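You operate a simulated robot arm through the tools that you are given. There is no shell and no other tool. Be economical: measure what you need, move in short steps, check, and stop when the job is done.

Carry out the task below with a simulated robot arm. There is one attempt and no reset: what you move stays moved.

TASK
Scrub the short sleeve clean, then slide it on to its stand.
Fine: wet the blue scrubbing brush in the tray's water; brush back.

It is judged by the outcome, as a careful person would: the job done as asked, and still so three seconds after it is handed in. It fails if anything else is knocked over, pushed out of place, dropped, spilled or broken.

THE ROBOT
A 6-joint arm with a two-finger parallel gripper, fixed in place. Base frame: the origin is at the foot of the arm, x ahead of it, y to its left, z up; the work surface is at about z = 0. Units: m, rad, N and s.
With the tool pointing down near the work surface it reaches from about 0.18 to 0.46 m from the base axis. Its first joint turns from -1.222 to 1.222 rad. Payload 1.9 kg.
The tool frame sits at the grasp point between the pads (the TCP): z along the fingers, y along the line on which they close. The tips reach 0.023 m beyond it. Largest opening 0.094 m; finger width 0.038, thickness 0.01; the body of the gripper, 0.054 by 0.096 m, starts 0.039 m behind the TCP.
Orientation is that of the tool frame in the base frame, as a unit quaternion [w, x, y, z]. With the fingers straight down and closing along the base's y, the tool's x points along the base's -x, its y along +y and its z along -z.

THE INTERFACE
- The arm moves only by the tool apply_moves. Its argument "plan" is a list that holds one entry, the list of rows, each a list of 6 numbers: the shift along the tool's x, y, z in units of 200 mm (1.0 is 200 mm), then the turn, a rotation vector about the tool's x, y, z in units of 60 degrees (1.0 is 60 degrees). In form: [[[x, y, z, rx, ry, rz], ...]]. A call has 1 to 12 rows; each row is the pose to reach, as a shift and turn from the pose commanded when the call began, along the tool's axes at that moment. "fingers" is the finger opening in m, from 0 to 0.094, set as the call begins (left out, the last holds). A call with a number of a shift or a turn outside -1 to 1 is refused whole. A row lasts 0.2 s, in which the tool goes at most 0.05 m and 0.15 rad; a call with a longer step from one row to the next is refused whole, and so is a gripper value outside its range. Where a pose cannot be reached the arm comes as near as it can. A force on the tool above 40 N (or 10 N above the force at the start of the call, whichever is more), or a blocked arm, ends the call early, and 0.2 s more pass. The fingers move at their own pace (about 0.108 m/s each) and stop on an object; they squeeze with about 35 N. The grip force told is the motor's: it shows also when the fingers shut on nothing. Time passes only in rows, and 0.2 s behind the last, so rows that repeat a pose let the fingers close. It gives the time, the measured TCP pose, the force on the tool (base axes), the opening and the grip force at its end, in the units of the frame above (readings bear some noise), and new pictures: "show" is both (left out), scene, wrist or none.
- Cameras (640 x 400 px; columns grow to the right, rows downward): "scene" is fixed at [0.0616, 0.31, 0.4405]; the picture's right is [-0.75, -0.66, 0.00], its down [-0.29, 0.34, -0.90] and it looks along [0.59, -0.67, -0.45] (base axes); focal length 316 px, centre (320, 200). "wrist" rides on the gripper at [-0.039, 0, -0.044] in the tool frame; the picture's right is [0.00, -1.00, 0.00], its down [0.97, 0.00, -0.24] and it looks along [0.24, 0.00, 0.97] (tool axes); focal length 218 px, centre (320, 200). There is no depth. A picture from a camera that has moved, and an enlarged one, comes with that camera's place and axes in the base frame and with its lens.
- inspect(camera, box): a new picture of the part [left, top, right, bottom] of that camera's present view, enlarged. No time passes.
- finish_job(): hands the job in; it is judged then, once.

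Go step by step. Nothing tells you positions but the pictures and the camera data: compare them with the known pose of the tool, close in by small moves and look again before you grip or let go. The budget is 120 turns and 150 pictures, counting those below and the enlarged ones. Unless the task says otherwise, let go and move clear before handing in, and close with one line.

The tools are called after "Call:" as a command line: name --argument value ..., lists and objects as JSON in quotes. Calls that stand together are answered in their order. apply_moves: Moves the arm, as the interface text tells. Its arguments: {"type":"object","properties":{"plan":{"type":"array"},"fingers":{"type":"number"},"show":{"type":"string","enum":["both","scene","wrist","none"]}},"required":["plan"]} The other tools are called the same way: inspect (camera, box) takes an enlarged picture of a part of a camera's view; finish_job () hands the job in.

At the start:

```text
t: 0.0
eef_pos: [0.267, 0.072, 0.2793]
tool_rot: [0.001, 0.001, 1.0, 0.0]
ft_force: [0.2, -0.1, 0.4]
opening: 0.0944
grasp_force: 0.1
```

scene: 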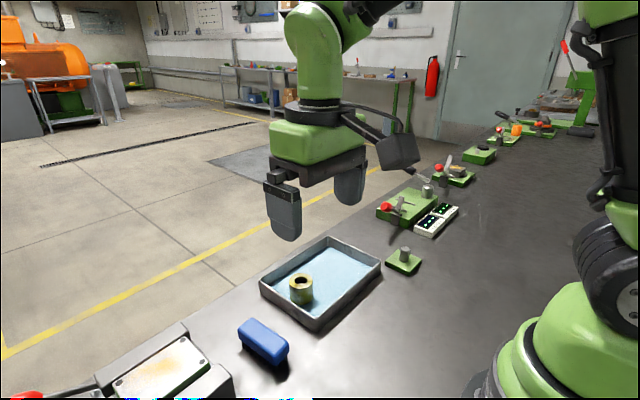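
wrist: 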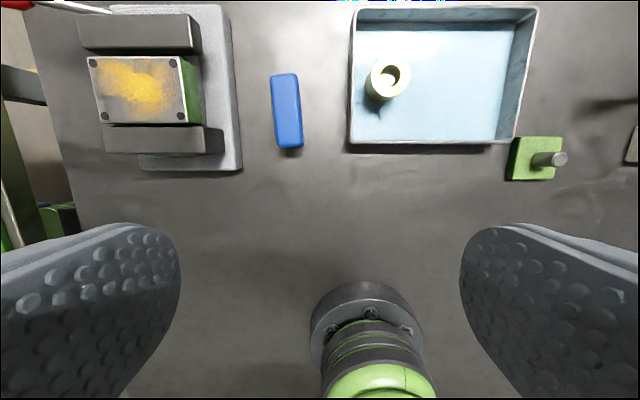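

I see a tray of water with a sleeve in it, a blue brush beside it, a small green stand with a peg, and a clamped dirty plate. I'll look closer before moving.

Call:
inspect --camera "scene" --box '[220, 220, 440, 370]'

Call:
inspect --camera "scene" --box '[360, 100, 600, 260]'

Call:
inspect --camera "wrist" --box '[240, 0, 640, 200]'

Call:
inspect --camera "wrist" --box '[0, 0, 320, 200]'

```text
2.67 times, centred on (330, 295) of scene
camera zoom: at [0.0616, 0.31, 0.4405], right [-0.75, -0.66, 0.0], down [-0.29, 0.34, -0.9], along [0.59, -0.67, -0.45], focal length 843 px, centre (293, -53)
```

zoom: 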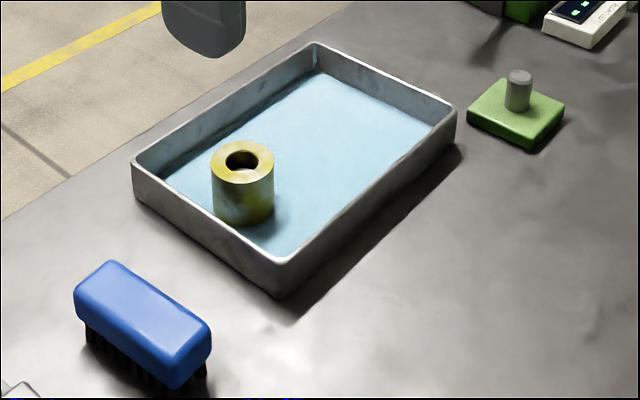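

```text
2.50 times, centred on (480, 180) of scene
camera zoom: at [0.0616, 0.31, 0.4405], right [-0.75, -0.66, 0.0], down [-0.29, 0.34, -0.9], along [0.59, -0.67, -0.45], focal length 790 px, centre (-80, 250)
```

zoom: 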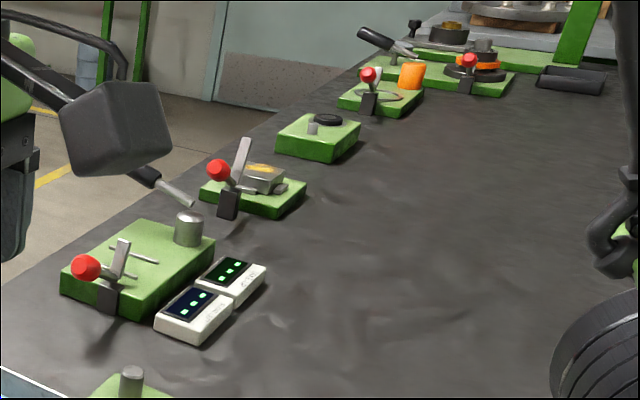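

```text
1.60 times, centred on (440, 100) of wrist
camera zoom: at [0.3067, 0.0722, 0.322], right [0.0, -1.0, 0.0], down [-0.97, 0.0, 0.24], along [-0.24, 0.0, -0.97], focal length 349 px, centre (128, 360)
```

zoom: 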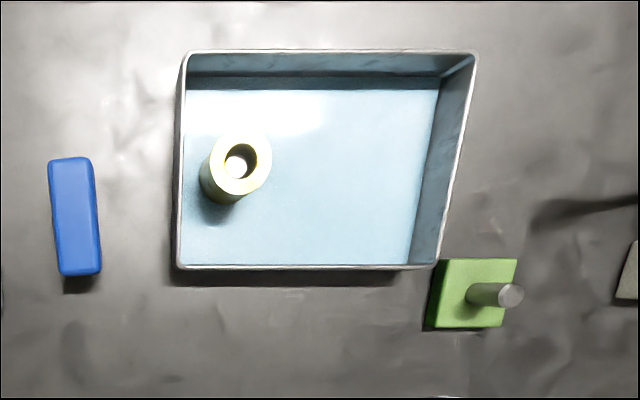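

```text
2.00 times, centred on (160, 100) of wrist
camera zoom: at [0.3067, 0.0722, 0.322], right [0.0, -1.0, 0.0], down [-0.97, 0.0, 0.24], along [-0.24, 0.0, -0.97], focal length 436 px, centre (640, 400)
```

zoom: 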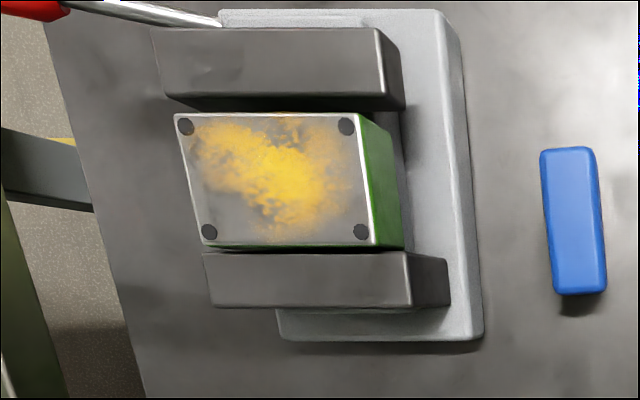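

The brush is near (0.350, 0.114), the sleeve near (0.386, -0.008) with its top at about 0.046, and the stand's peg near (0.291, -0.222). I'll move above the brush and check it.

Call:
apply_moves --plan '[[[-0.1, 0.05, 0.16, 0, 0, 0], [-0.2, 0.1, 0.32, 0, 0, 0], [-0.3, 0.15, 0.48, 0, 0, 0], [-0.38, 0.2, 0.64, 0, 0, 0], [-0.4, 0.21, 0.75, 0, 0, 0], [-0.4, 0.21, 0.75, 0, 0, 0]]]' --fingers 0.07

```text
t: 1.4
eef_pos: [0.3501, 0.1143, 0.1295]
tool_rot: [0.001, 0.001, 1.0, 0.0]
ft_force: [-0.2, -0.5, 0.1]
opening: 0.0702
grasp_force: 0.0
camera wrist: at [0.388, 0.1143, 0.1726], right [0.0, -1.0, 0.0], down [-0.97, 0.0, 0.24], along [-0.24, 0.0, -0.97], focal length 218 px, centre (320, 200)
```

scene: 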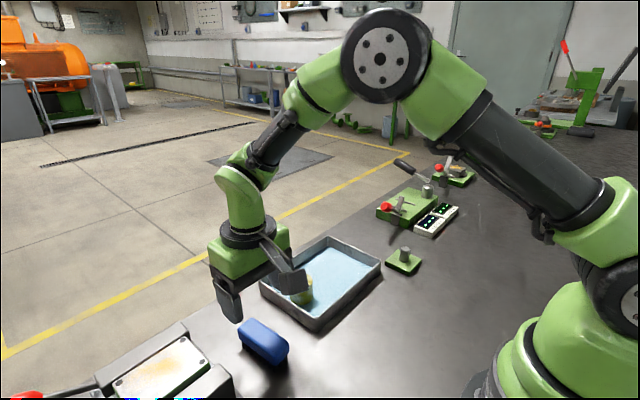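
wrist: 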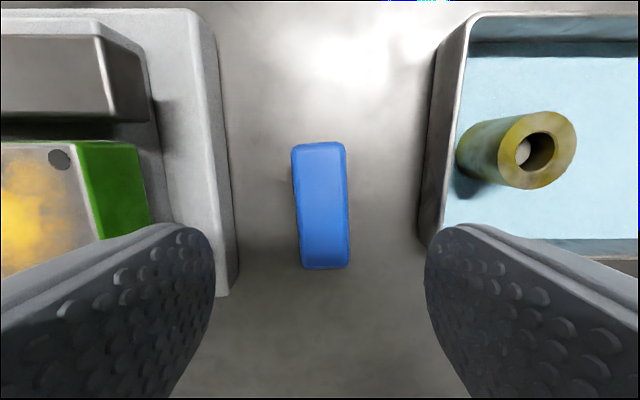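

The brush is centred near (0.348, 0.113), turned about 3°, and around 0.086 x 0.034 m. I'll turn to match it and go partway down.

Call:
apply_moves --plan '[[[0.005, -0.005, 0.1, 0, 0, -0.052], [0.01, -0.006, 0.2, 0, 0, -0.052], [0.01, -0.006, 0.3, 0, 0, -0.052], [0.01, -0.006, 0.3, 0, 0, -0.052]]]'

Call:
inspect --camera "scene" --box '[180, 270, 340, 370]'

```text
t: 2.4
eef_pos: [0.3463, 0.1138, 0.0681]
tool_rot: [0.001, -0.026, 1.0, 0.0]
ft_force: [1.1, -0.1, 0.1]
opening: 0.0699
grasp_force: 0.1
camera wrist: at [0.3854, 0.115, 0.1117], right [0.05, -1.0, 0.0], down [-0.97, -0.05, 0.24], along [-0.24, -0.01, -0.97], focal length 218 px, centre (320, 200)
```

scene: 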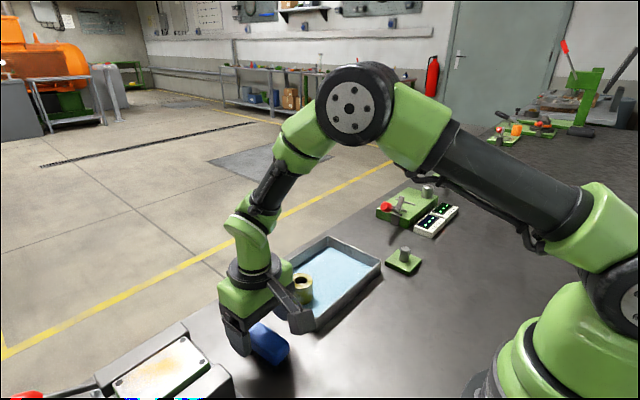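
wrist: 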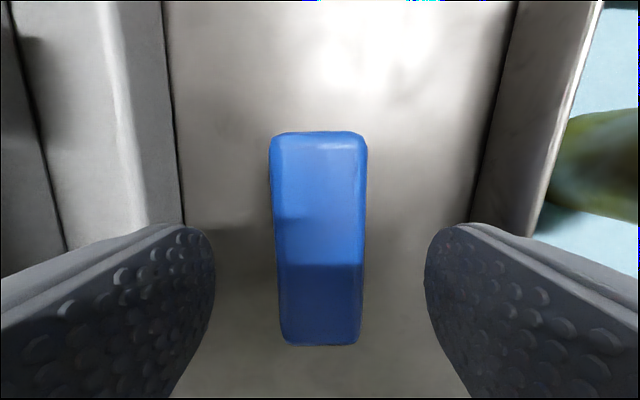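

```text
4.00 times, centred on (260, 320) of scene
camera zoom: at [0.0616, 0.31, 0.4405], right [-0.75, -0.66, 0.0], down [-0.29, 0.34, -0.9], along [0.59, -0.67, -0.45], focal length 1264 px, centre (560, -280)
```

zoom: 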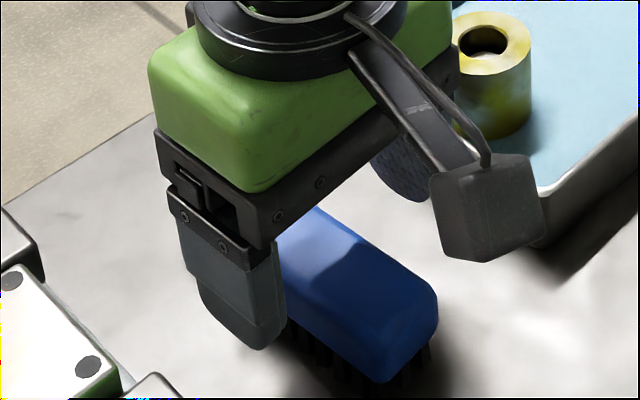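

The fingers straddle the brush evenly and it is centred under them. I'll go down to z ≈ 0.041 and close.

Call:
apply_moves --plan '[[[-0.003, 0, 0.07, 0, 0, 0], [-0.005, 0, 0.135, 0, 0, 0], [-0.005, 0, 0.135, 0, 0, 0]]]' --fingers 0.07 --show "none"

Call:
apply_moves --plan '[[[0, 0, 0, 0, 0, 0], [0, 0, 0, 0, 0, 0], [0, 0, 0, 0, 0, 0]]]' --fingers 0.02

Call:
inspect --camera "scene" --box '[180, 270, 340, 370]'

```text
t: 3.2
eef_pos: [0.3479, 0.1141, 0.0408]
tool_rot: [0.002, -0.027, 1.0, 0.0]
ft_force: [-0.4, 0.0, -0.1]
opening: 0.0699
grasp_force: 0.0
```

```text
t: 4.0
eef_pos: [0.3478, 0.1137, 0.041]
tool_rot: [0.001, -0.027, 1.0, -0.001]
ft_force: [1.2, 0.2, 0.0]
opening: 0.0331
grasp_force: 35.3
camera wrist: at [0.3865, 0.1153, 0.0846], right [0.05, -1.0, 0.0], down [-0.97, -0.05, 0.24], along [-0.24, -0.01, -0.97], focal length 218 px, centre (320, 200)
```

scene: 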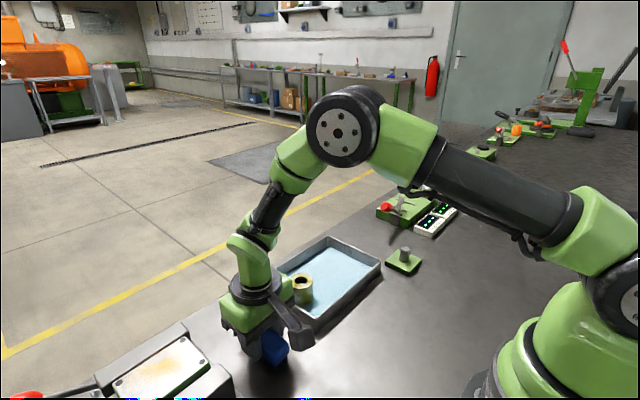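
wrist: 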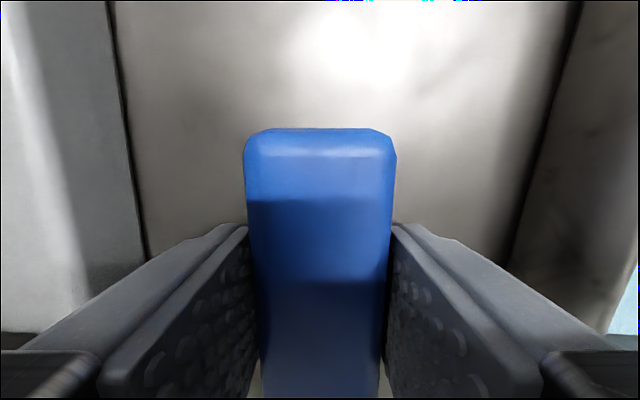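

```text
4.00 times, centred on (260, 320) of scene
camera zoom: at [0.0616, 0.31, 0.4405], right [-0.75, -0.66, 0.0], down [-0.29, 0.34, -0.9], along [0.59, -0.67, -0.45], focal length 1264 px, centre (560, -280)
```

zoom: 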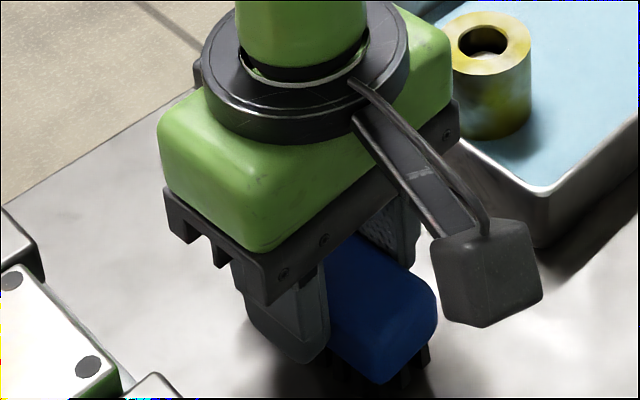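

The brush is held; its opening reads 0.033 and the bristle bottoms are 0.041 below the TCP. Next I'll lift it and carry it over the open water in the tray.

Call:
apply_moves --plan '[[[0, 0, -0.2, 0, 0, 0], [0, 0, -0.4, 0, 0, 0], [-0.02, -0.15, -0.5, 0, 0, 0], [-0.04, -0.35, -0.5, 0, 0, 0], [-0.07, -0.55, -0.5, 0, 0, 0], [-0.1, -0.75, -0.5, 0, 0, 0], [-0.13, -0.93, -0.5, 0, 0, 0], [-0.13, -1.0, -0.5, 0, 0, 0], [-0.13, -1.0, -0.5, 0, 0, 0]]]'

```text
t: 6.0
eef_pos: [0.3854, -0.0826, 0.1425]
tool_rot: [0.001, -0.027, 1.0, 0.0]
ft_force: [-0.1, 0.0, -0.1]
opening: 0.0331
grasp_force: 34.5
camera wrist: at [0.4234, -0.0811, 0.1857], right [0.05, -1.0, 0.0], down [-0.97, -0.05, 0.24], along [-0.24, -0.01, -0.97], focal length 218 px, centre (320, 200)
```

scene: 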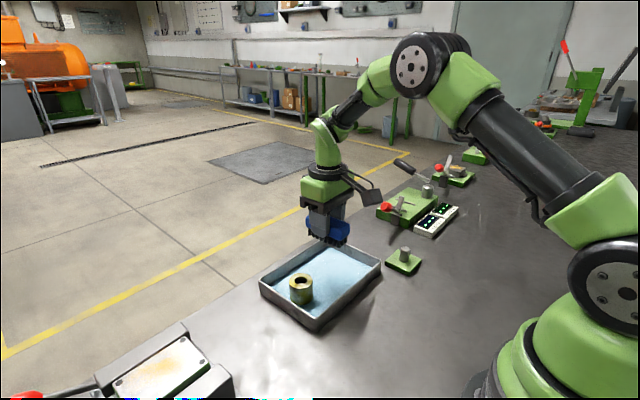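
wrist: 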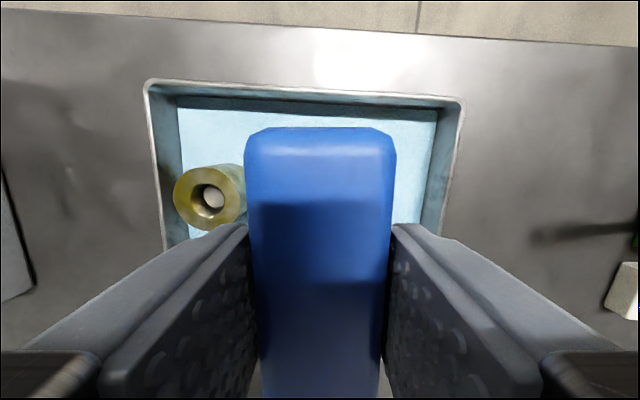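

The brush is over clear water. I'll lower it until the bristles are in the water, watching the force, then look.

Call:
apply_moves --plan '[[[0, 0, 0.15, 0, 0, 0], [0, 0, 0.3, 0, 0, 0], [0, 0, 0.4, 0, 0, 0], [0, 0, 0.435, 0, 0, 0], [0, 0, 0.435, 0, 0, 0]]]' --show "scene"

Call:
inspect --camera "scene" --box '[240, 190, 400, 290]'

```text
t: 7.2
eef_pos: [0.3842, -0.0865, 0.0547]
tool_rot: [0.001, -0.026, 1.0, 0.0]
ft_force: [-0.6, 0.1, -0.1]
opening: 0.0333
grasp_force: 35.0
```

scene: 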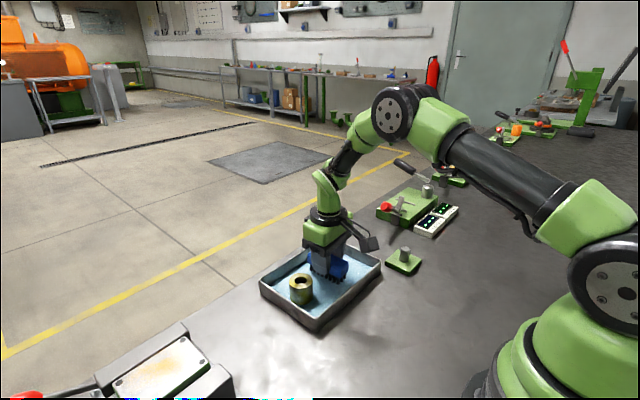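

```text
4.00 times, centred on (320, 240) of scene
camera zoom: at [0.0616, 0.31, 0.4405], right [-0.75, -0.66, 0.0], down [-0.29, 0.34, -0.9], along [0.59, -0.67, -0.45], focal length 1264 px, centre (320, 40)
```

zoom: 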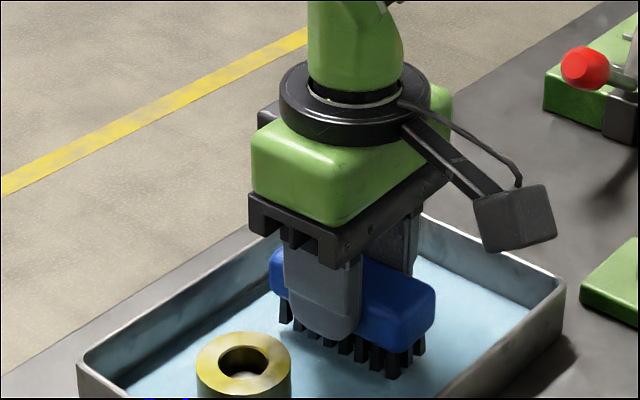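

No contact yet, and the bristles are just about at the water. I'll go lower in small steps.

Call:
apply_moves --plan '[[[0, 0, 0.015, 0, 0, 0], [0, 0, 0.025, 0, 0, 0], [0, 0, 0.033, 0, 0, 0], [0, 0, 0.033, 0, 0, 0]]]' --show "none"

Call:
inspect --camera "scene" --box '[240, 220, 400, 320]'

```text
t: 8.2
eef_pos: [0.3838, -0.0844, 0.0466]
tool_rot: [0.001, -0.026, 1.0, 0.001]
ft_force: [0.9, 0.3, 0.1]
opening: 0.0332
grasp_force: 35.2
```

```text
4.00 times, centred on (320, 270) of scene
camera zoom: at [0.0616, 0.31, 0.4405], right [-0.75, -0.66, 0.0], down [-0.29, 0.34, -0.9], along [0.59, -0.67, -0.45], focal length 1264 px, centre (320, -80)
```

zoom: 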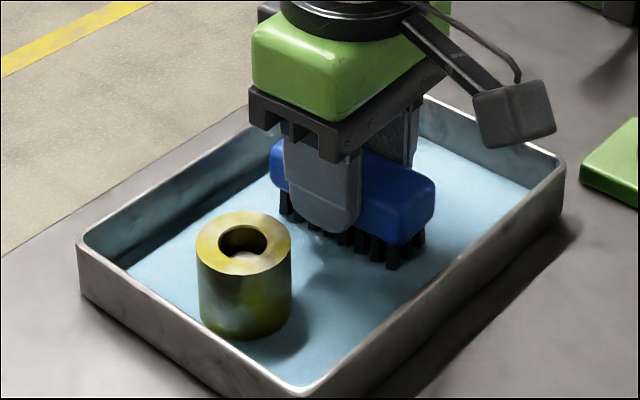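

The bristles are at about 5 mm, with still no contact. I'll go a few mm lower and swish gently.

Call:
apply_moves --plan '[[[0, 0, 0.01, 0, 0, 0], [0, 0, 0.015, 0, 0, 0], [0.03, 0, 0.015, 0, 0, 0], [-0.03, 0, 0.015, 0, 0, 0], [0, 0, 0.015, 0, 0, 0]]]' --show "none"

Call:
inspect --camera "scene" --box '[270, 240, 370, 302]'

```text
t: 9.4
eef_pos: [0.3849, -0.086, 0.0452]
tool_rot: [-0.001, -0.026, 1.0, 0.0]
ft_force: [0.7, 0.3, -0.5]
opening: 0.0331
grasp_force: 34.9
```

```text
6.40 times, centred on (320, 271) of scene
camera zoom: at [0.0616, 0.31, 0.4405], right [-0.75, -0.66, 0.0], down [-0.29, 0.34, -0.9], along [0.59, -0.67, -0.45], focal length 2023 px, centre (320, -254)
```

zoom: 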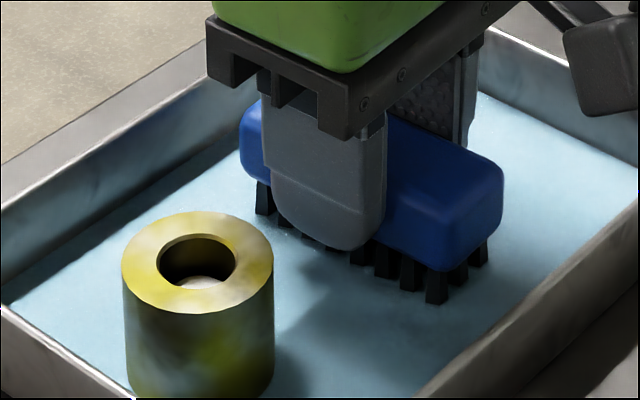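

Still only noise-level force. I'll press down a bit further until I feel the tray floor, then lift.

Call:
apply_moves --plan '[[[0, 0, 0.008, 0, 0, 0], [0, 0, 0.014, 0, 0, 0], [0, 0, 0.018, 0, 0, 0], [0, 0, 0.018, 0, 0, 0]]]' --show "none"

Call:
inspect --camera "scene" --box '[270, 240, 370, 302]'

```text
t: 10.4
eef_pos: [0.3853, -0.0856, 0.042]
tool_rot: [0.004, -0.027, 1.0, -0.001]
ft_force: [8.2, -5.9, 30.2]
opening: 0.0334
grasp_force: 34.5
```

```text
6.40 times, centred on (320, 271) of scene
camera zoom: at [0.0615, 0.31, 0.4405], right [-0.75, -0.66, 0.0], down [-0.29, 0.34, -0.9], along [0.59, -0.67, -0.45], focal length 2023 px, centre (320, -254)
```

zoom: 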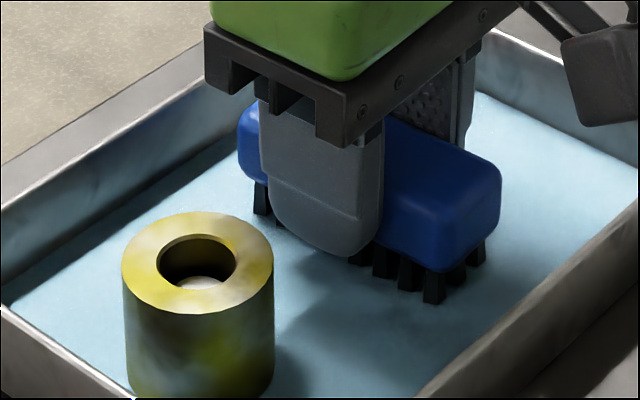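

I felt the floor at TCP 0.042 (30 N), so the bristles are in the water and wet. I'll lift and go over the sleeve at about (0.387, -0.008).

Call:
apply_moves --plan '[[[0, 0, -0.15, 0, 0, 0], [0, 0, -0.3, 0, 0, 0], [0, 0, -0.38, 0, 0, 0], [-0.015, 0.2, -0.38, 0, 0, 0], [-0.031, 0.39, -0.38, 0, 0, 0], [-0.031, 0.39, -0.3, 0, 0, 0], [-0.031, 0.39, -0.26, 0, 0, 0], [-0.031, 0.39, -0.26, 0, 0, 0]]]'

Call:
inspect --camera "scene" --box '[240, 220, 400, 320]'

```text
t: 12.2
eef_pos: [0.3856, -0.0061, 0.0907]
tool_rot: [0.001, -0.026, 1.0, 0.0]
ft_force: [0.3, -0.7, -0.6]
opening: 0.0333
grasp_force: 35.0
camera wrist: at [0.4242, -0.0046, 0.1363], right [0.05, -1.0, 0.0], down [-0.97, -0.05, 0.24], along [-0.24, -0.01, -0.97], focal length 218 px, centre (320, 200)
```

scene: 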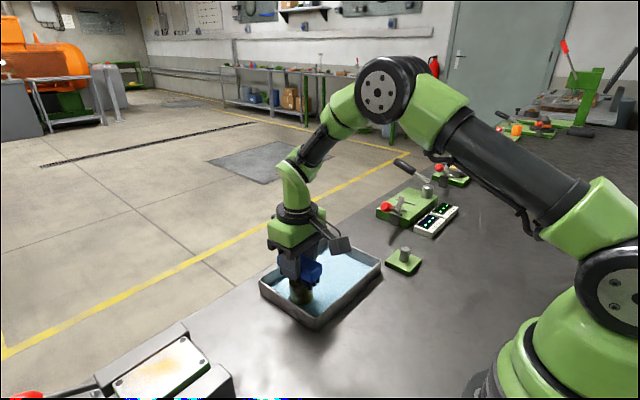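
wrist: 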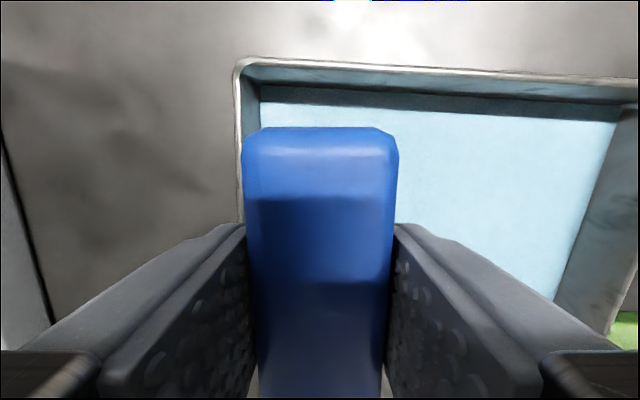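

```text
4.00 times, centred on (320, 270) of scene
camera zoom: at [0.0616, 0.31, 0.4405], right [-0.75, -0.66, 0.0], down [-0.29, 0.34, -0.9], along [0.59, -0.67, -0.45], focal length 1264 px, centre (320, -80)
```

zoom: 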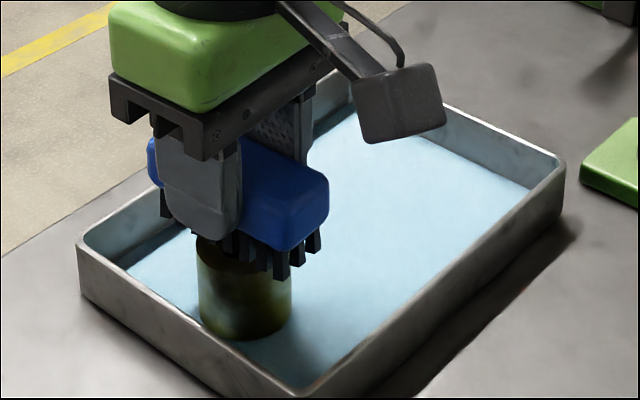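

The brush is right over the sleeve. I'll lower it in small steps to find contact.

Call:
apply_moves --plan '[[[0, 0, 0.01, 0, 0, 0], [0, 0, 0.02, 0, 0, 0], [0, 0, 0.025, 0, 0, 0], [0, 0, 0.025, 0, 0, 0]]]' --show "none"

```text
t: 13.2
eef_pos: [0.3857, -0.0056, 0.0881]
tool_rot: [0.001, -0.026, 1.0, 0.0]
ft_force: [-0.6, -1.0, 0.1]
opening: 0.0331
grasp_force: 34.9
```

Call:
apply_moves --plan '[[[0, 0, 0.005, 0, 0, 0], [0, 0, 0.01, 0, 0, 0], [0, 0, 0.015, 0, 0, 0], [0, 0, 0.015, 0, 0, 0]]]' --show "none"

```text
t: 14.2
eef_pos: [0.3867, -0.0069, 0.0853]
tool_rot: [0.001, -0.026, 1.0, 0.001]
ft_force: [-0.8, -1.1, 1.9]
opening: 0.033
grasp_force: 34.9
```

Possibly first contact (1.9 N). I'll go another 1 mm.

Call:
apply_moves --plan '[[[0, 0, 0.003, 0, 0, 0], [0, 0, 0.006, 0, 0, 0], [0, 0, 0.006, 0, 0, 0]]]' --show "none"

```text
t: 15.0
eef_pos: [0.3869, -0.0061, 0.0851]
tool_rot: [0.002, -0.025, 1.0, 0.0]
ft_force: [-5.1, -1.3, 28.9]
opening: 0.0331
grasp_force: 35.3
```

Contact at TCP about 0.085 and quite stiff. I'll back off slightly and do gentle strokes along the brush.

Call:
apply_moves --plan '[[[0, 0, -0.003, 0, 0, 0], [0.06, 0, -0.003, 0, 0, 0], [0, 0, -0.003, 0, 0, 0], [-0.06, 0, -0.003, 0, 0, 0], [0, 0, -0.003, 0, 0, 0], [0.06, 0, -0.003, 0, 0, 0], [0, 0, -0.003, 0, 0, 0], [-0.06, 0, -0.003, 0, 0, 0], [0, 0, -0.003, 0, 0, 0]]]' --show "none"

Call:
inspect --camera "scene" --box '[240, 220, 400, 320]'

```text
t: 17.0
eef_pos: [0.3846, -0.0049, 0.0838]
tool_rot: [0.001, -0.027, 1.0, 0.0]
ft_force: [4.0, -0.6, 10.1]
opening: 0.0334
grasp_force: 35.2
```

```text
4.00 times, centred on (320, 270) of scene
camera zoom: at [0.0616, 0.31, 0.4405], right [-0.75, -0.66, 0.0], down [-0.29, 0.34, -0.9], along [0.59, -0.67, -0.45], focal length 1264 px, centre (320, -80)
```

zoom: 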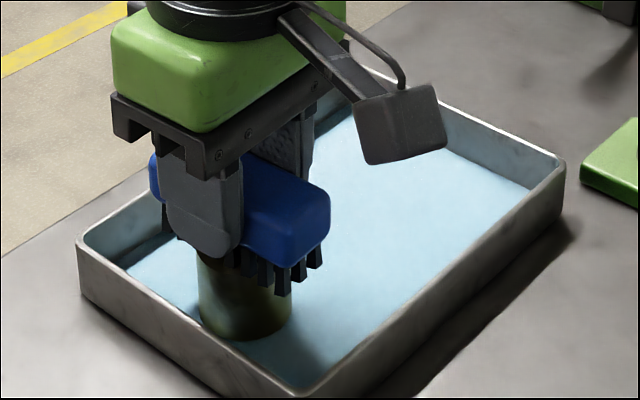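

Steady 10 N contact and the sleeve stays put. I'll do more strokes, some sideways, then lift to look.

Call:
apply_moves --plan '[[[0.06, 0.02, 0, 0, 0, 0], [0, 0.02, 0, 0, 0, 0], [-0.06, 0.02, 0, 0, 0, 0], [0, 0, 0, 0, 0, 0], [0.06, -0.03, 0, 0, 0, 0], [0, -0.03, 0, 0, 0, 0], [-0.06, -0.03, 0, 0, 0, 0], [0, 0, 0, 0, 0, 0], [0.06, 0, 0, 0, 0, 0], [0, 0, 0, 0, 0, 0], [0, 0, -0.1, 0, 0, 0], [0, -0.2, -0.2, 0, 0, 0]]]' --show "none"

Call:
apply_moves --plan '[[[0, -0.2, 0, 0, 0, 0], [0, -0.2, 0, 0, 0, 0]]]' --show "wrist"

Call:
inspect --camera "scene" --box '[240, 220, 400, 320]'

```text
t: 19.6
eef_pos: [0.3874, -0.0457, 0.1238]
tool_rot: [0.0, -0.027, 1.0, 0.0]
ft_force: [0.4, -0.7, -0.6]
opening: 0.033
grasp_force: 34.3
```

```text
t: 20.2
eef_pos: [0.3882, -0.0871, 0.1255]
tool_rot: [0.001, -0.028, 1.0, 0.0]
ft_force: [0.1, 0.8, -0.8]
opening: 0.0333
grasp_force: 35.2
camera wrist: at [0.4283, -0.086, 0.1689], right [0.05, -1.0, 0.0], down [-0.97, -0.05, 0.24], along [-0.24, -0.01, -0.97], focal length 218 px, centre (320, 200)
```

wrist: 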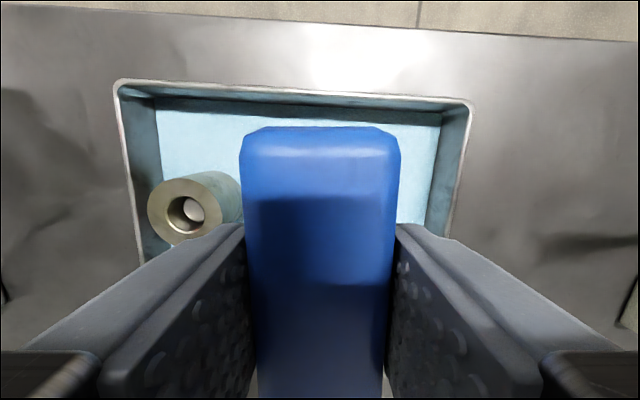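

```text
4.00 times, centred on (320, 270) of scene
camera zoom: at [0.0616, 0.31, 0.4405], right [-0.75, -0.66, 0.0], down [-0.29, 0.34, -0.9], along [0.59, -0.67, -0.45], focal length 1264 px, centre (320, -80)
```

zoom: 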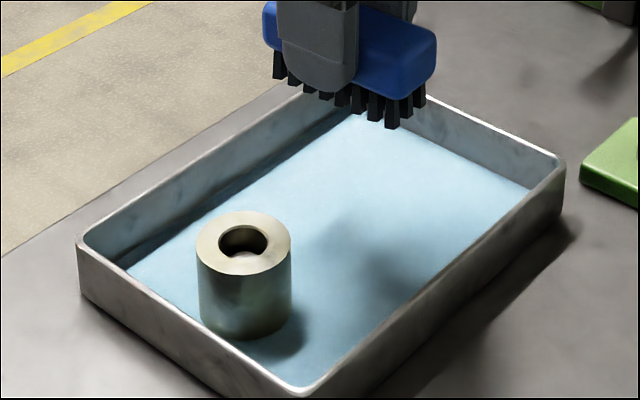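

The yellow grime is gone from the visible faces. I'll check closely.

Call:
inspect --camera "scene" --box '[278, 264, 326, 308]'

Call:
inspect --camera "wrist" --box '[120, 150, 260, 250]'

```text
9.09 times, centred on (302, 286) of scene
camera zoom: at [0.0616, 0.31, 0.4405], right [-0.75, -0.66, 0.0], down [-0.29, 0.34, -0.9], along [0.59, -0.67, -0.45], focal length 2873 px, centre (484, -582)
```

zoom: 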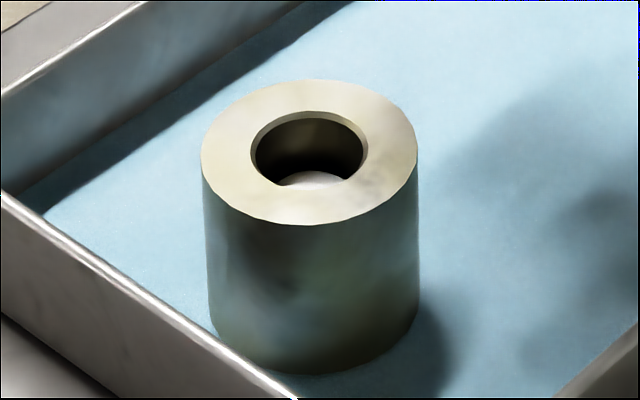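

```text
4.00 times, centred on (190, 200) of wrist
camera zoom: at [0.4283, -0.086, 0.1689], right [0.05, -1.0, 0.0], down [-0.97, -0.05, 0.24], along [-0.24, -0.01, -0.97], focal length 873 px, centre (840, 200)
```

zoom: 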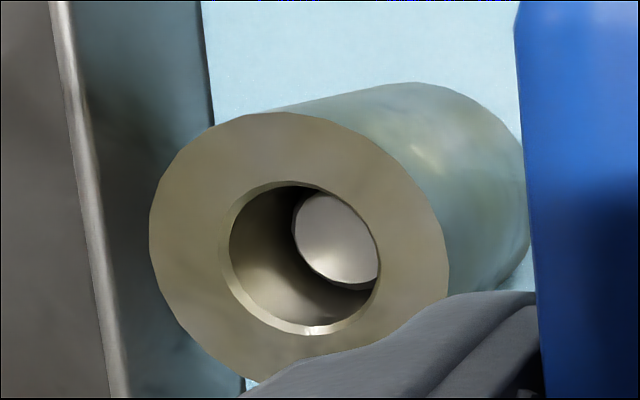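

It's mostly clean, though a faint yellowish tint remains. I'll do one more pass to be sure.

Call:
apply_moves --plan '[[[0, 0.2, 0, 0, 0, 0], [0, 0.4, 0, 0, 0, 0], [0, 0.4, 0.1, 0, 0, 0], [0, 0.4, 0.18, 0, 0, 0], [0, 0.4, 0.2, 0, 0, 0], [0.06, 0.4, 0.2, 0, 0, 0], [0, 0.4, 0.2, 0, 0, 0], [-0.06, 0.4, 0.2, 0, 0, 0], [0, 0.4, 0.2, 0, 0, 0]]]' --show "none"

Call:
apply_moves --plan '[[[0.06, 0.02, 0, 0, 0, 0], [0, 0.02, 0, 0, 0, 0], [-0.06, 0.02, 0, 0, 0, 0], [0, 0, 0, 0, 0, 0], [0.06, -0.03, 0, 0, 0, 0], [0, -0.03, 0, 0, 0, 0], [-0.06, -0.03, 0, 0, 0, 0], [0, 0, 0, 0, 0, 0], [0.06, 0, 0, 0, 0, 0], [0, 0, 0, 0, 0, 0], [-0.06, 0, 0, 0, 0, 0], [0, 0, 0, 0, 0, 0]]]' --show "none"

Call:
apply_moves --plan '[[[0.06, 0, 0, 0, 0, 0], [0, 0, 0, 0, 0, 0], [-0.06, 0, 0, 0, 0, 0], [0, 0, 0, 0, 0, 0], [0, 0, -0.1, 0, 0, 0], [0, -0.2, -0.2, 0, 0, 0], [0, -0.4, -0.2, 0, 0, 0], [0, -0.4, -0.2, 0, 0, 0]]]' --show "none"

Call:
inspect --camera "scene" --box '[278, 264, 326, 308]'

Call:
inspect --camera "wrist" --box '[120, 150, 260, 250]'

```text
t: 22.2
eef_pos: [0.3869, -0.0057, 0.0848]
tool_rot: [0.001, -0.027, 1.0, 0.0]
ft_force: [3.4, 0.4, 5.6]
opening: 0.0336
grasp_force: 35.6
```

```text
t: 24.8
eef_pos: [0.3879, -0.0047, 0.0843]
tool_rot: [0.002, -0.028, 1.0, 0.0]
ft_force: [5.9, 0.4, 16.7]
opening: 0.0333
grasp_force: 35.5
```

```text
t: 26.6
eef_pos: [0.3909, -0.0877, 0.1248]
tool_rot: [0.001, -0.027, 1.0, 0.0]
ft_force: [-1.2, 0.1, 0.1]
opening: 0.0333
grasp_force: 34.7
```

```text
9.09 times, centred on (302, 286) of scene
camera zoom: at [0.0616, 0.3099, 0.4405], right [-0.75, -0.66, 0.0], down [-0.29, 0.34, -0.9], along [0.59, -0.67, -0.45], focal length 2873 px, centre (484, -582)
```

zoom: 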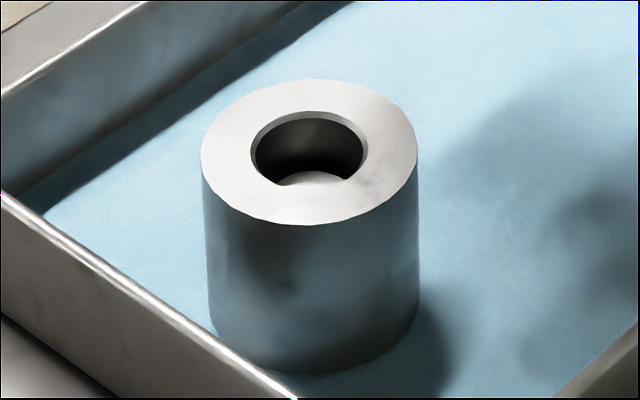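

```text
4.00 times, centred on (190, 200) of wrist
camera zoom: at [0.4294, -0.0855, 0.1679], right [0.05, -1.0, 0.0], down [-0.97, -0.05, 0.24], along [-0.24, -0.01, -0.97], focal length 873 px, centre (840, 200)
```

zoom: 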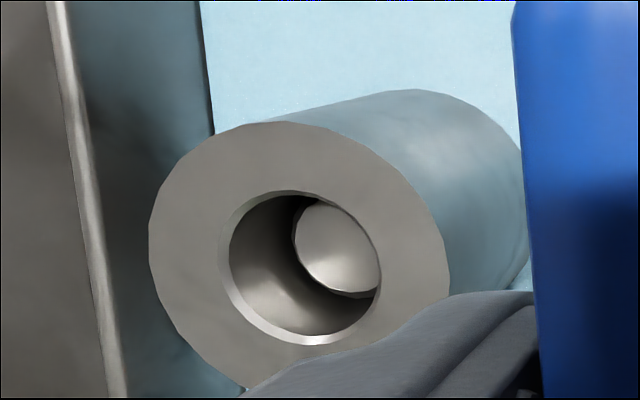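

The sleeve is clean bare metal now. I'll take the brush back above its original spot.

Call:
apply_moves --plan '[[[0.03, 0.2, -0.02, 0, 0, 0], [0.06, 0.4, -0.02, 0, 0, 0], [0.1, 0.6, 0, 0, 0, 0], [0.13, 0.8, 0, 0, 0, 0], [0.161, 1.0, 0, 0, 0, 0], [0.161, 1.0, 0.15, 0, 0, 0], [0.161, 1.0, 0.25, 0, 0, 0], [0.161, 1.0, 0.25, 0, 0, 0]]]'

Call:
inspect --camera "scene" --box '[180, 270, 340, 370]'

```text
t: 28.4
eef_pos: [0.3481, 0.1115, 0.0752]
tool_rot: [0.001, -0.026, 1.0, 0.0]
ft_force: [0.6, 0.0, -0.6]
opening: 0.0333
grasp_force: 35.3
camera wrist: at [0.3872, 0.1131, 0.1186], right [0.05, -1.0, 0.0], down [-0.97, -0.05, 0.24], along [-0.24, -0.01, -0.97], focal length 218 px, centre (320, 200)
```

scene: 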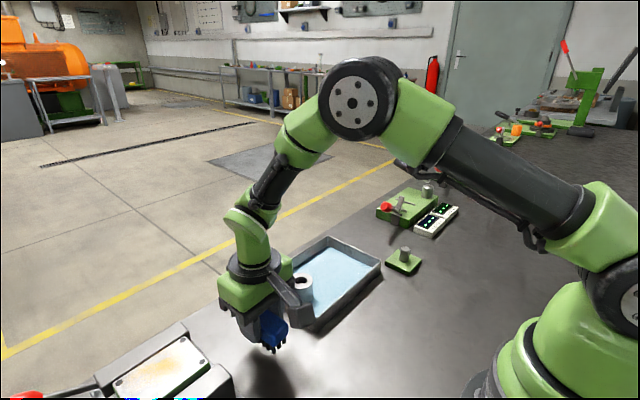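
wrist: 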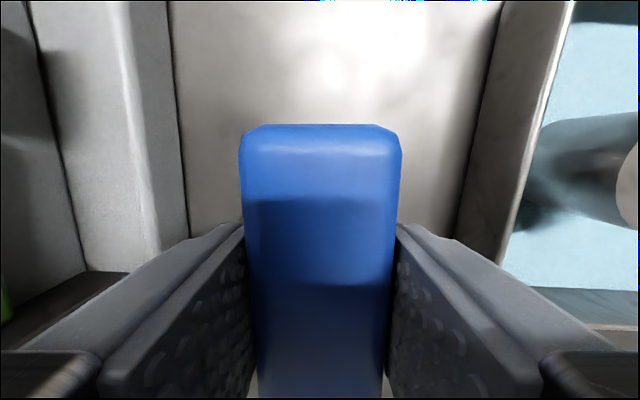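

```text
4.00 times, centred on (260, 320) of scene
camera zoom: at [0.0616, 0.31, 0.4405], right [-0.75, -0.66, 0.0], down [-0.29, 0.34, -0.9], along [0.59, -0.67, -0.45], focal length 1264 px, centre (560, -280)
```

zoom: 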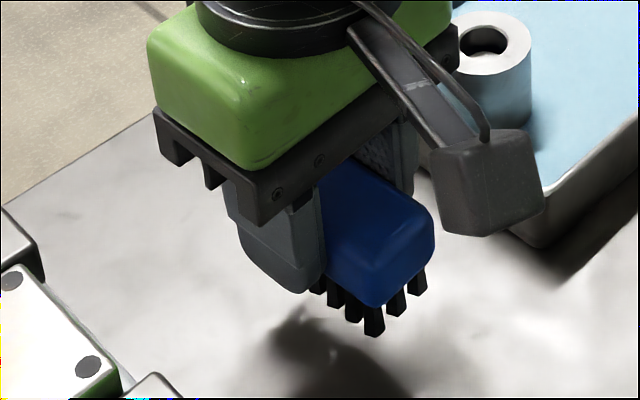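

Now I'll lower the brush to the bench.

Call:
apply_moves --plan '[[[0, 0.01, 0.08, 0, 0, 0], [0, 0.01, 0.15, 0, 0, 0], [0, 0.01, 0.165, 0, 0, 0], [0, 0.01, 0.17, 0, 0, 0], [0, 0.01, 0.17, 0, 0, 0]]]' --show "none"

```text
t: 29.6
eef_pos: [0.3469, 0.1149, 0.0418]
tool_rot: [0.0, -0.027, 1.0, 0.0]
ft_force: [-0.1, 0.6, -0.1]
opening: 0.0334
grasp_force: 34.7
```

Call:
apply_moves --plan '[[[0, 0, 0.005, 0, 0, 0], [0, 0, 0.009, 0, 0, 0], [0, 0, 0.009, 0, 0, 0]]]' --show "none"

```text
t: 30.4
eef_pos: [0.3479, 0.1145, 0.0385]
tool_rot: [0.0, -0.026, 1.0, 0.001]
ft_force: [0.5, 0.9, -0.6]
opening: 0.0334
grasp_force: 34.8
```

Call:
apply_moves --plan '[[[0, 0, 0.004, 0, 0, 0], [0, 0, 0.007, 0, 0, 0], [0, 0, 0.007, 0, 0, 0]]]' --show "none"

Call:
inspect --camera "scene" --box '[180, 270, 340, 370]'

```text
t: 31.2
eef_pos: [0.3471, 0.115, 0.0376]
tool_rot: [0.0, -0.026, 1.0, 0.0]
ft_force: [-3.9, -4.5, 17.5]
opening: 0.0331
grasp_force: 35.0
```

```text
4.00 times, centred on (260, 320) of scene
camera zoom: at [0.0616, 0.3099, 0.4405], right [-0.75, -0.66, 0.0], down [-0.29, 0.34, -0.9], along [0.59, -0.67, -0.45], focal length 1264 px, centre (560, -280)
```

zoom: 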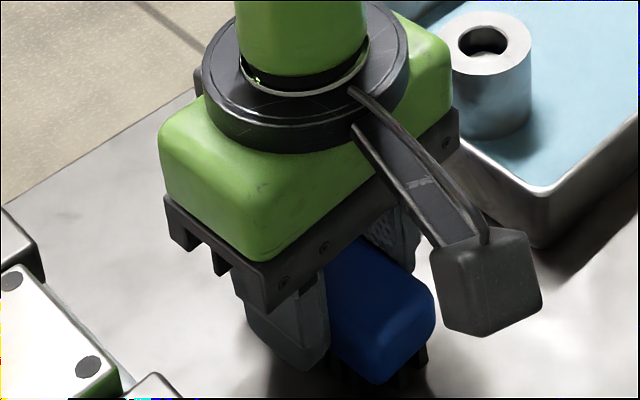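

The brush is on the bench (17 N). I'll release it and rise straight up.

Call:
apply_moves --plan '[[[0, 0, -0.003, 0, 0, 0], [0, 0, -0.003, 0, 0, 0], [0, 0, -0.003, 0, 0, 0]]]' --fingers 0.07 --show "none"

Call:
apply_moves --plan '[[[0, 0, -0.1, 0, 0, 0], [0, 0, -0.3, 0, 0, 0], [0, 0, -0.5, 0, 0, 0], [0, 0, -0.6, 0, 0, 0], [0, 0, -0.6, 0, 0, 0]]]'

```text
t: 32.0
eef_pos: [0.348, 0.113, 0.038]
tool_rot: [0.001, -0.027, 1.0, -0.001]
ft_force: [0.9, 0.2, -0.3]
opening: 0.07
grasp_force: 0.0
```

```text
t: 33.2
eef_pos: [0.3468, 0.1122, 0.1572]
tool_rot: [0.001, -0.027, 1.0, 0.0]
ft_force: [0.1, -0.4, 0.3]
opening: 0.0699
grasp_force: 0.1
camera wrist: at [0.3851, 0.1134, 0.2016], right [0.05, -1.0, 0.0], down [-0.97, -0.05, 0.24], along [-0.24, -0.01, -0.97], focal length 218 px, centre (320, 200)
```

scene: 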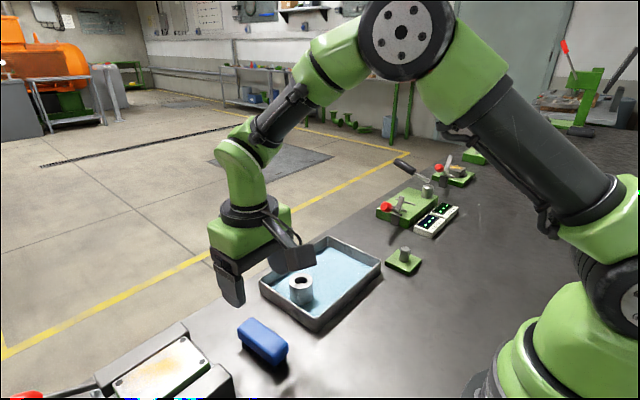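
wrist: 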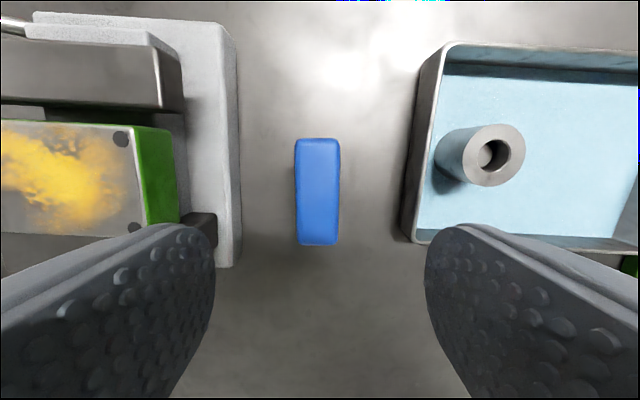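

The brush is back where it was. The sleeve sits close to the tray's left wall, so I'll grip it along x. I'll turn the gripper about 90° while moving over the sleeve.

Call:
apply_moves --plan '[[[-0.02, -0.09, 0, 0, 0, 0.14], [-0.05, -0.18, 0, 0, 0, 0.28], [-0.075, -0.27, 0, 0, 0, 0.42], [-0.1, -0.36, 0, 0, 0, 0.56], [-0.125, -0.45, 0, 0, 0, 0.7], [-0.15, -0.54, 0, 0, 0, 0.84], [-0.167, -0.61, 0, 0, 0, 0.98], [-0.167, -0.61, 0, 0, 0, 0.98]]]' --fingers 0.07 --show "none"

Call:
apply_moves --plan '[[[0, 0, 0, 0, 0, 0.14], [0, 0, 0, 0, 0, 0.28], [0, 0, 0, 0, 0, 0.42], [0, 0, 0, 0, 0, 0.57], [0, 0, 0.05, 0, 0, 0.57]]]'

```text
t: 35.0
eef_pos: [0.3873, -0.0076, 0.1594]
tool_rot: [0.0, 0.468, 0.884, 0.001]
ft_force: [-0.1, 0.1, 0.4]
opening: 0.0698
grasp_force: 0.0
```

```text
refused: row 4 steps farther than a row can; nothing moved
```

Call:
apply_moves --plan '[[[0, 0, 0, 0, 0, 0.14], [0, 0, 0, 0, 0, 0.28], [0, 0, 0, 0, 0, 0.42], [0, 0, 0, 0, 0, 0.56], [0, 0, 0.05, 0, 0, 0.57], [0, 0, 0.05, 0, 0, 0.57]]]'

```text
t: 36.4
eef_pos: [0.3868, -0.0061, 0.1477]
tool_rot: [0.0, 0.707, 0.707, 0.0]
ft_force: [0.2, 0.2, 0.4]
opening: 0.0698
grasp_force: 0.1
camera wrist: at [0.3865, -0.0463, 0.1913], right [-1.0, 0.0, 0.0], down [0.0, 0.97, 0.24], along [0.0, 0.24, -0.97], focal length 218 px, centre (320, 200)
```

scene: 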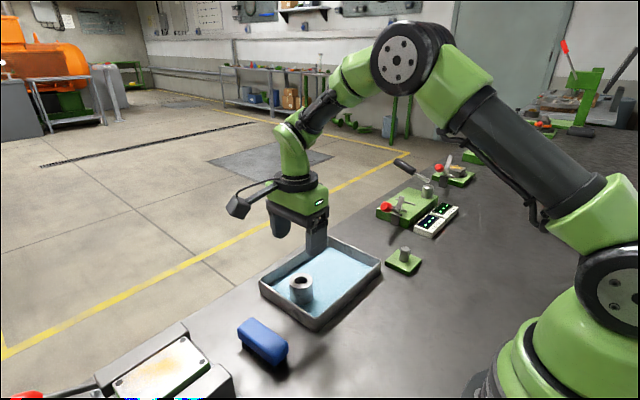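
wrist: 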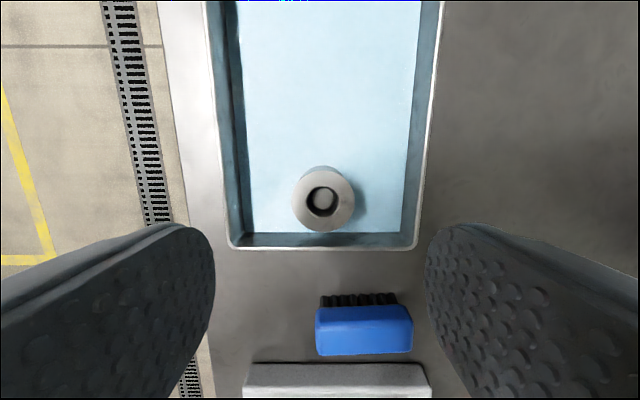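

The sleeve is at about (0.385, -0.008), almost exactly below the grip. I'll descend partway and check.

Call:
apply_moves --plan '[[[-0.005, -0.008, 0.15, 0, 0, 0], [-0.008, -0.01, 0.28, 0, 0, 0], [-0.008, -0.01, 0.36, 0, 0, 0], [-0.008, -0.01, 0.36, 0, 0, 0]]]'

Call:
inspect --camera "scene" --box '[240, 220, 400, 320]'

```text
t: 37.4
eef_pos: [0.3856, -0.0091, 0.0762]
tool_rot: [0.0, 0.707, 0.707, 0.001]
ft_force: [-0.3, -0.2, 0.1]
opening: 0.0701
grasp_force: 0.0
camera wrist: at [0.3852, -0.0478, 0.12], right [-1.0, 0.0, 0.0], down [0.0, 0.97, 0.24], along [0.0, 0.24, -0.97], focal length 218 px, centre (320, 200)
```

scene: 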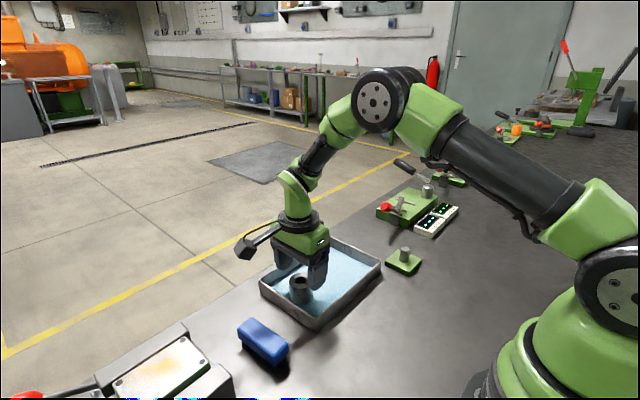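
wrist: 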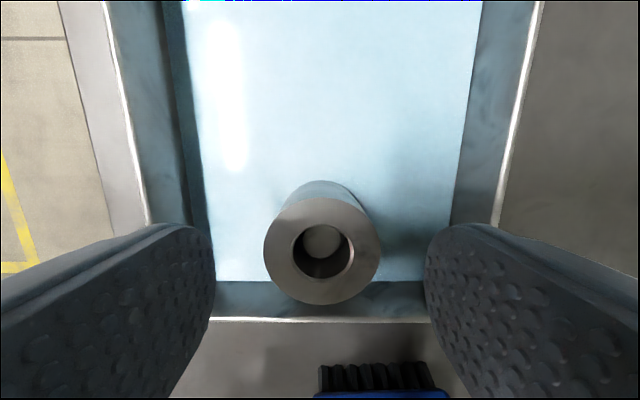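

```text
4.00 times, centred on (320, 270) of scene
camera zoom: at [0.0616, 0.31, 0.4405], right [-0.75, -0.66, 0.0], down [-0.29, 0.34, -0.9], along [0.59, -0.67, -0.45], focal length 1264 px, centre (320, -80)
```

zoom: 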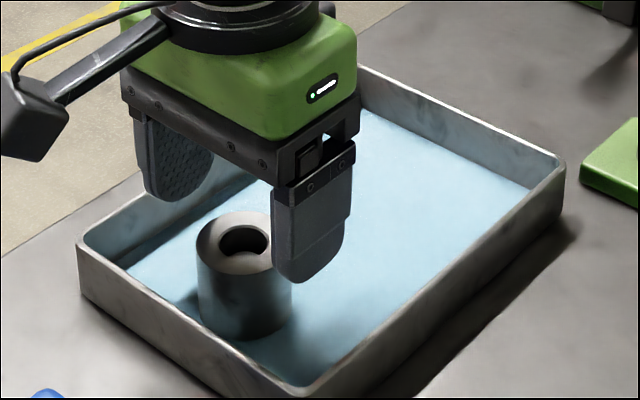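

Aligned. I'll lower to z ≈ 0.046 and close on the sleeve.

Call:
apply_moves --plan '[[[-0.005, -0.003, 0.08, 0, 0, 0], [-0.005, -0.003, 0.15, 0, 0, 0], [-0.005, -0.003, 0.15, 0, 0, 0]]]' --show "none"

Call:
apply_moves --plan '[[[0, 0, 0, 0, 0, 0], [0, 0, 0, 0, 0, 0], [0, 0, 0, 0, 0, 0]]]' --fingers 0.03

Call:
inspect --camera "scene" --box '[240, 220, 400, 320]'

```text
t: 38.2
eef_pos: [0.3844, -0.0077, 0.0454]
tool_rot: [0.001, 0.707, 0.707, 0.001]
ft_force: [-0.1, -0.3, -0.7]
opening: 0.0701
grasp_force: 0.0
```

```text
t: 39.0
eef_pos: [0.3842, -0.0096, 0.0455]
tool_rot: [0.0, 0.707, 0.707, 0.0]
ft_force: [-0.1, 0.2, -0.6]
opening: 0.0436
grasp_force: 35.0
camera wrist: at [0.384, -0.048, 0.0894], right [-1.0, 0.0, 0.0], down [0.0, 0.97, 0.24], along [0.0, 0.24, -0.97], focal length 218 px, centre (320, 200)
```

scene: 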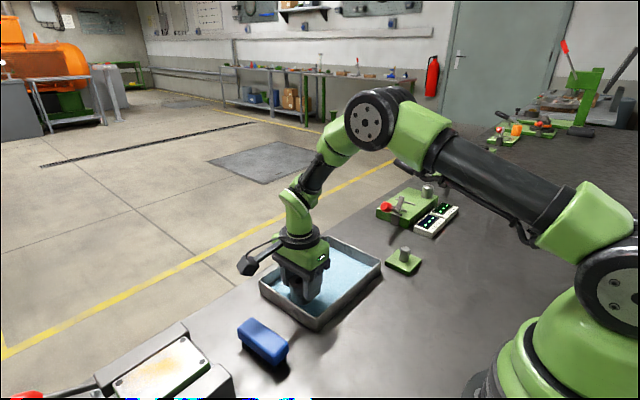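
wrist: 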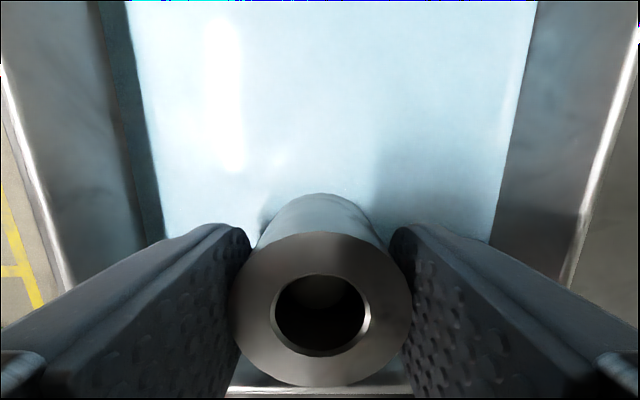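

```text
4.00 times, centred on (320, 270) of scene
camera zoom: at [0.0616, 0.31, 0.4405], right [-0.75, -0.66, 0.0], down [-0.29, 0.34, -0.9], along [0.59, -0.67, -0.45], focal length 1264 px, centre (320, -80)
```

zoom: 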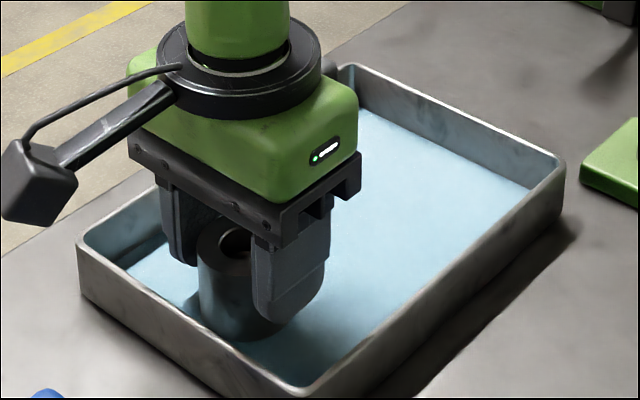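

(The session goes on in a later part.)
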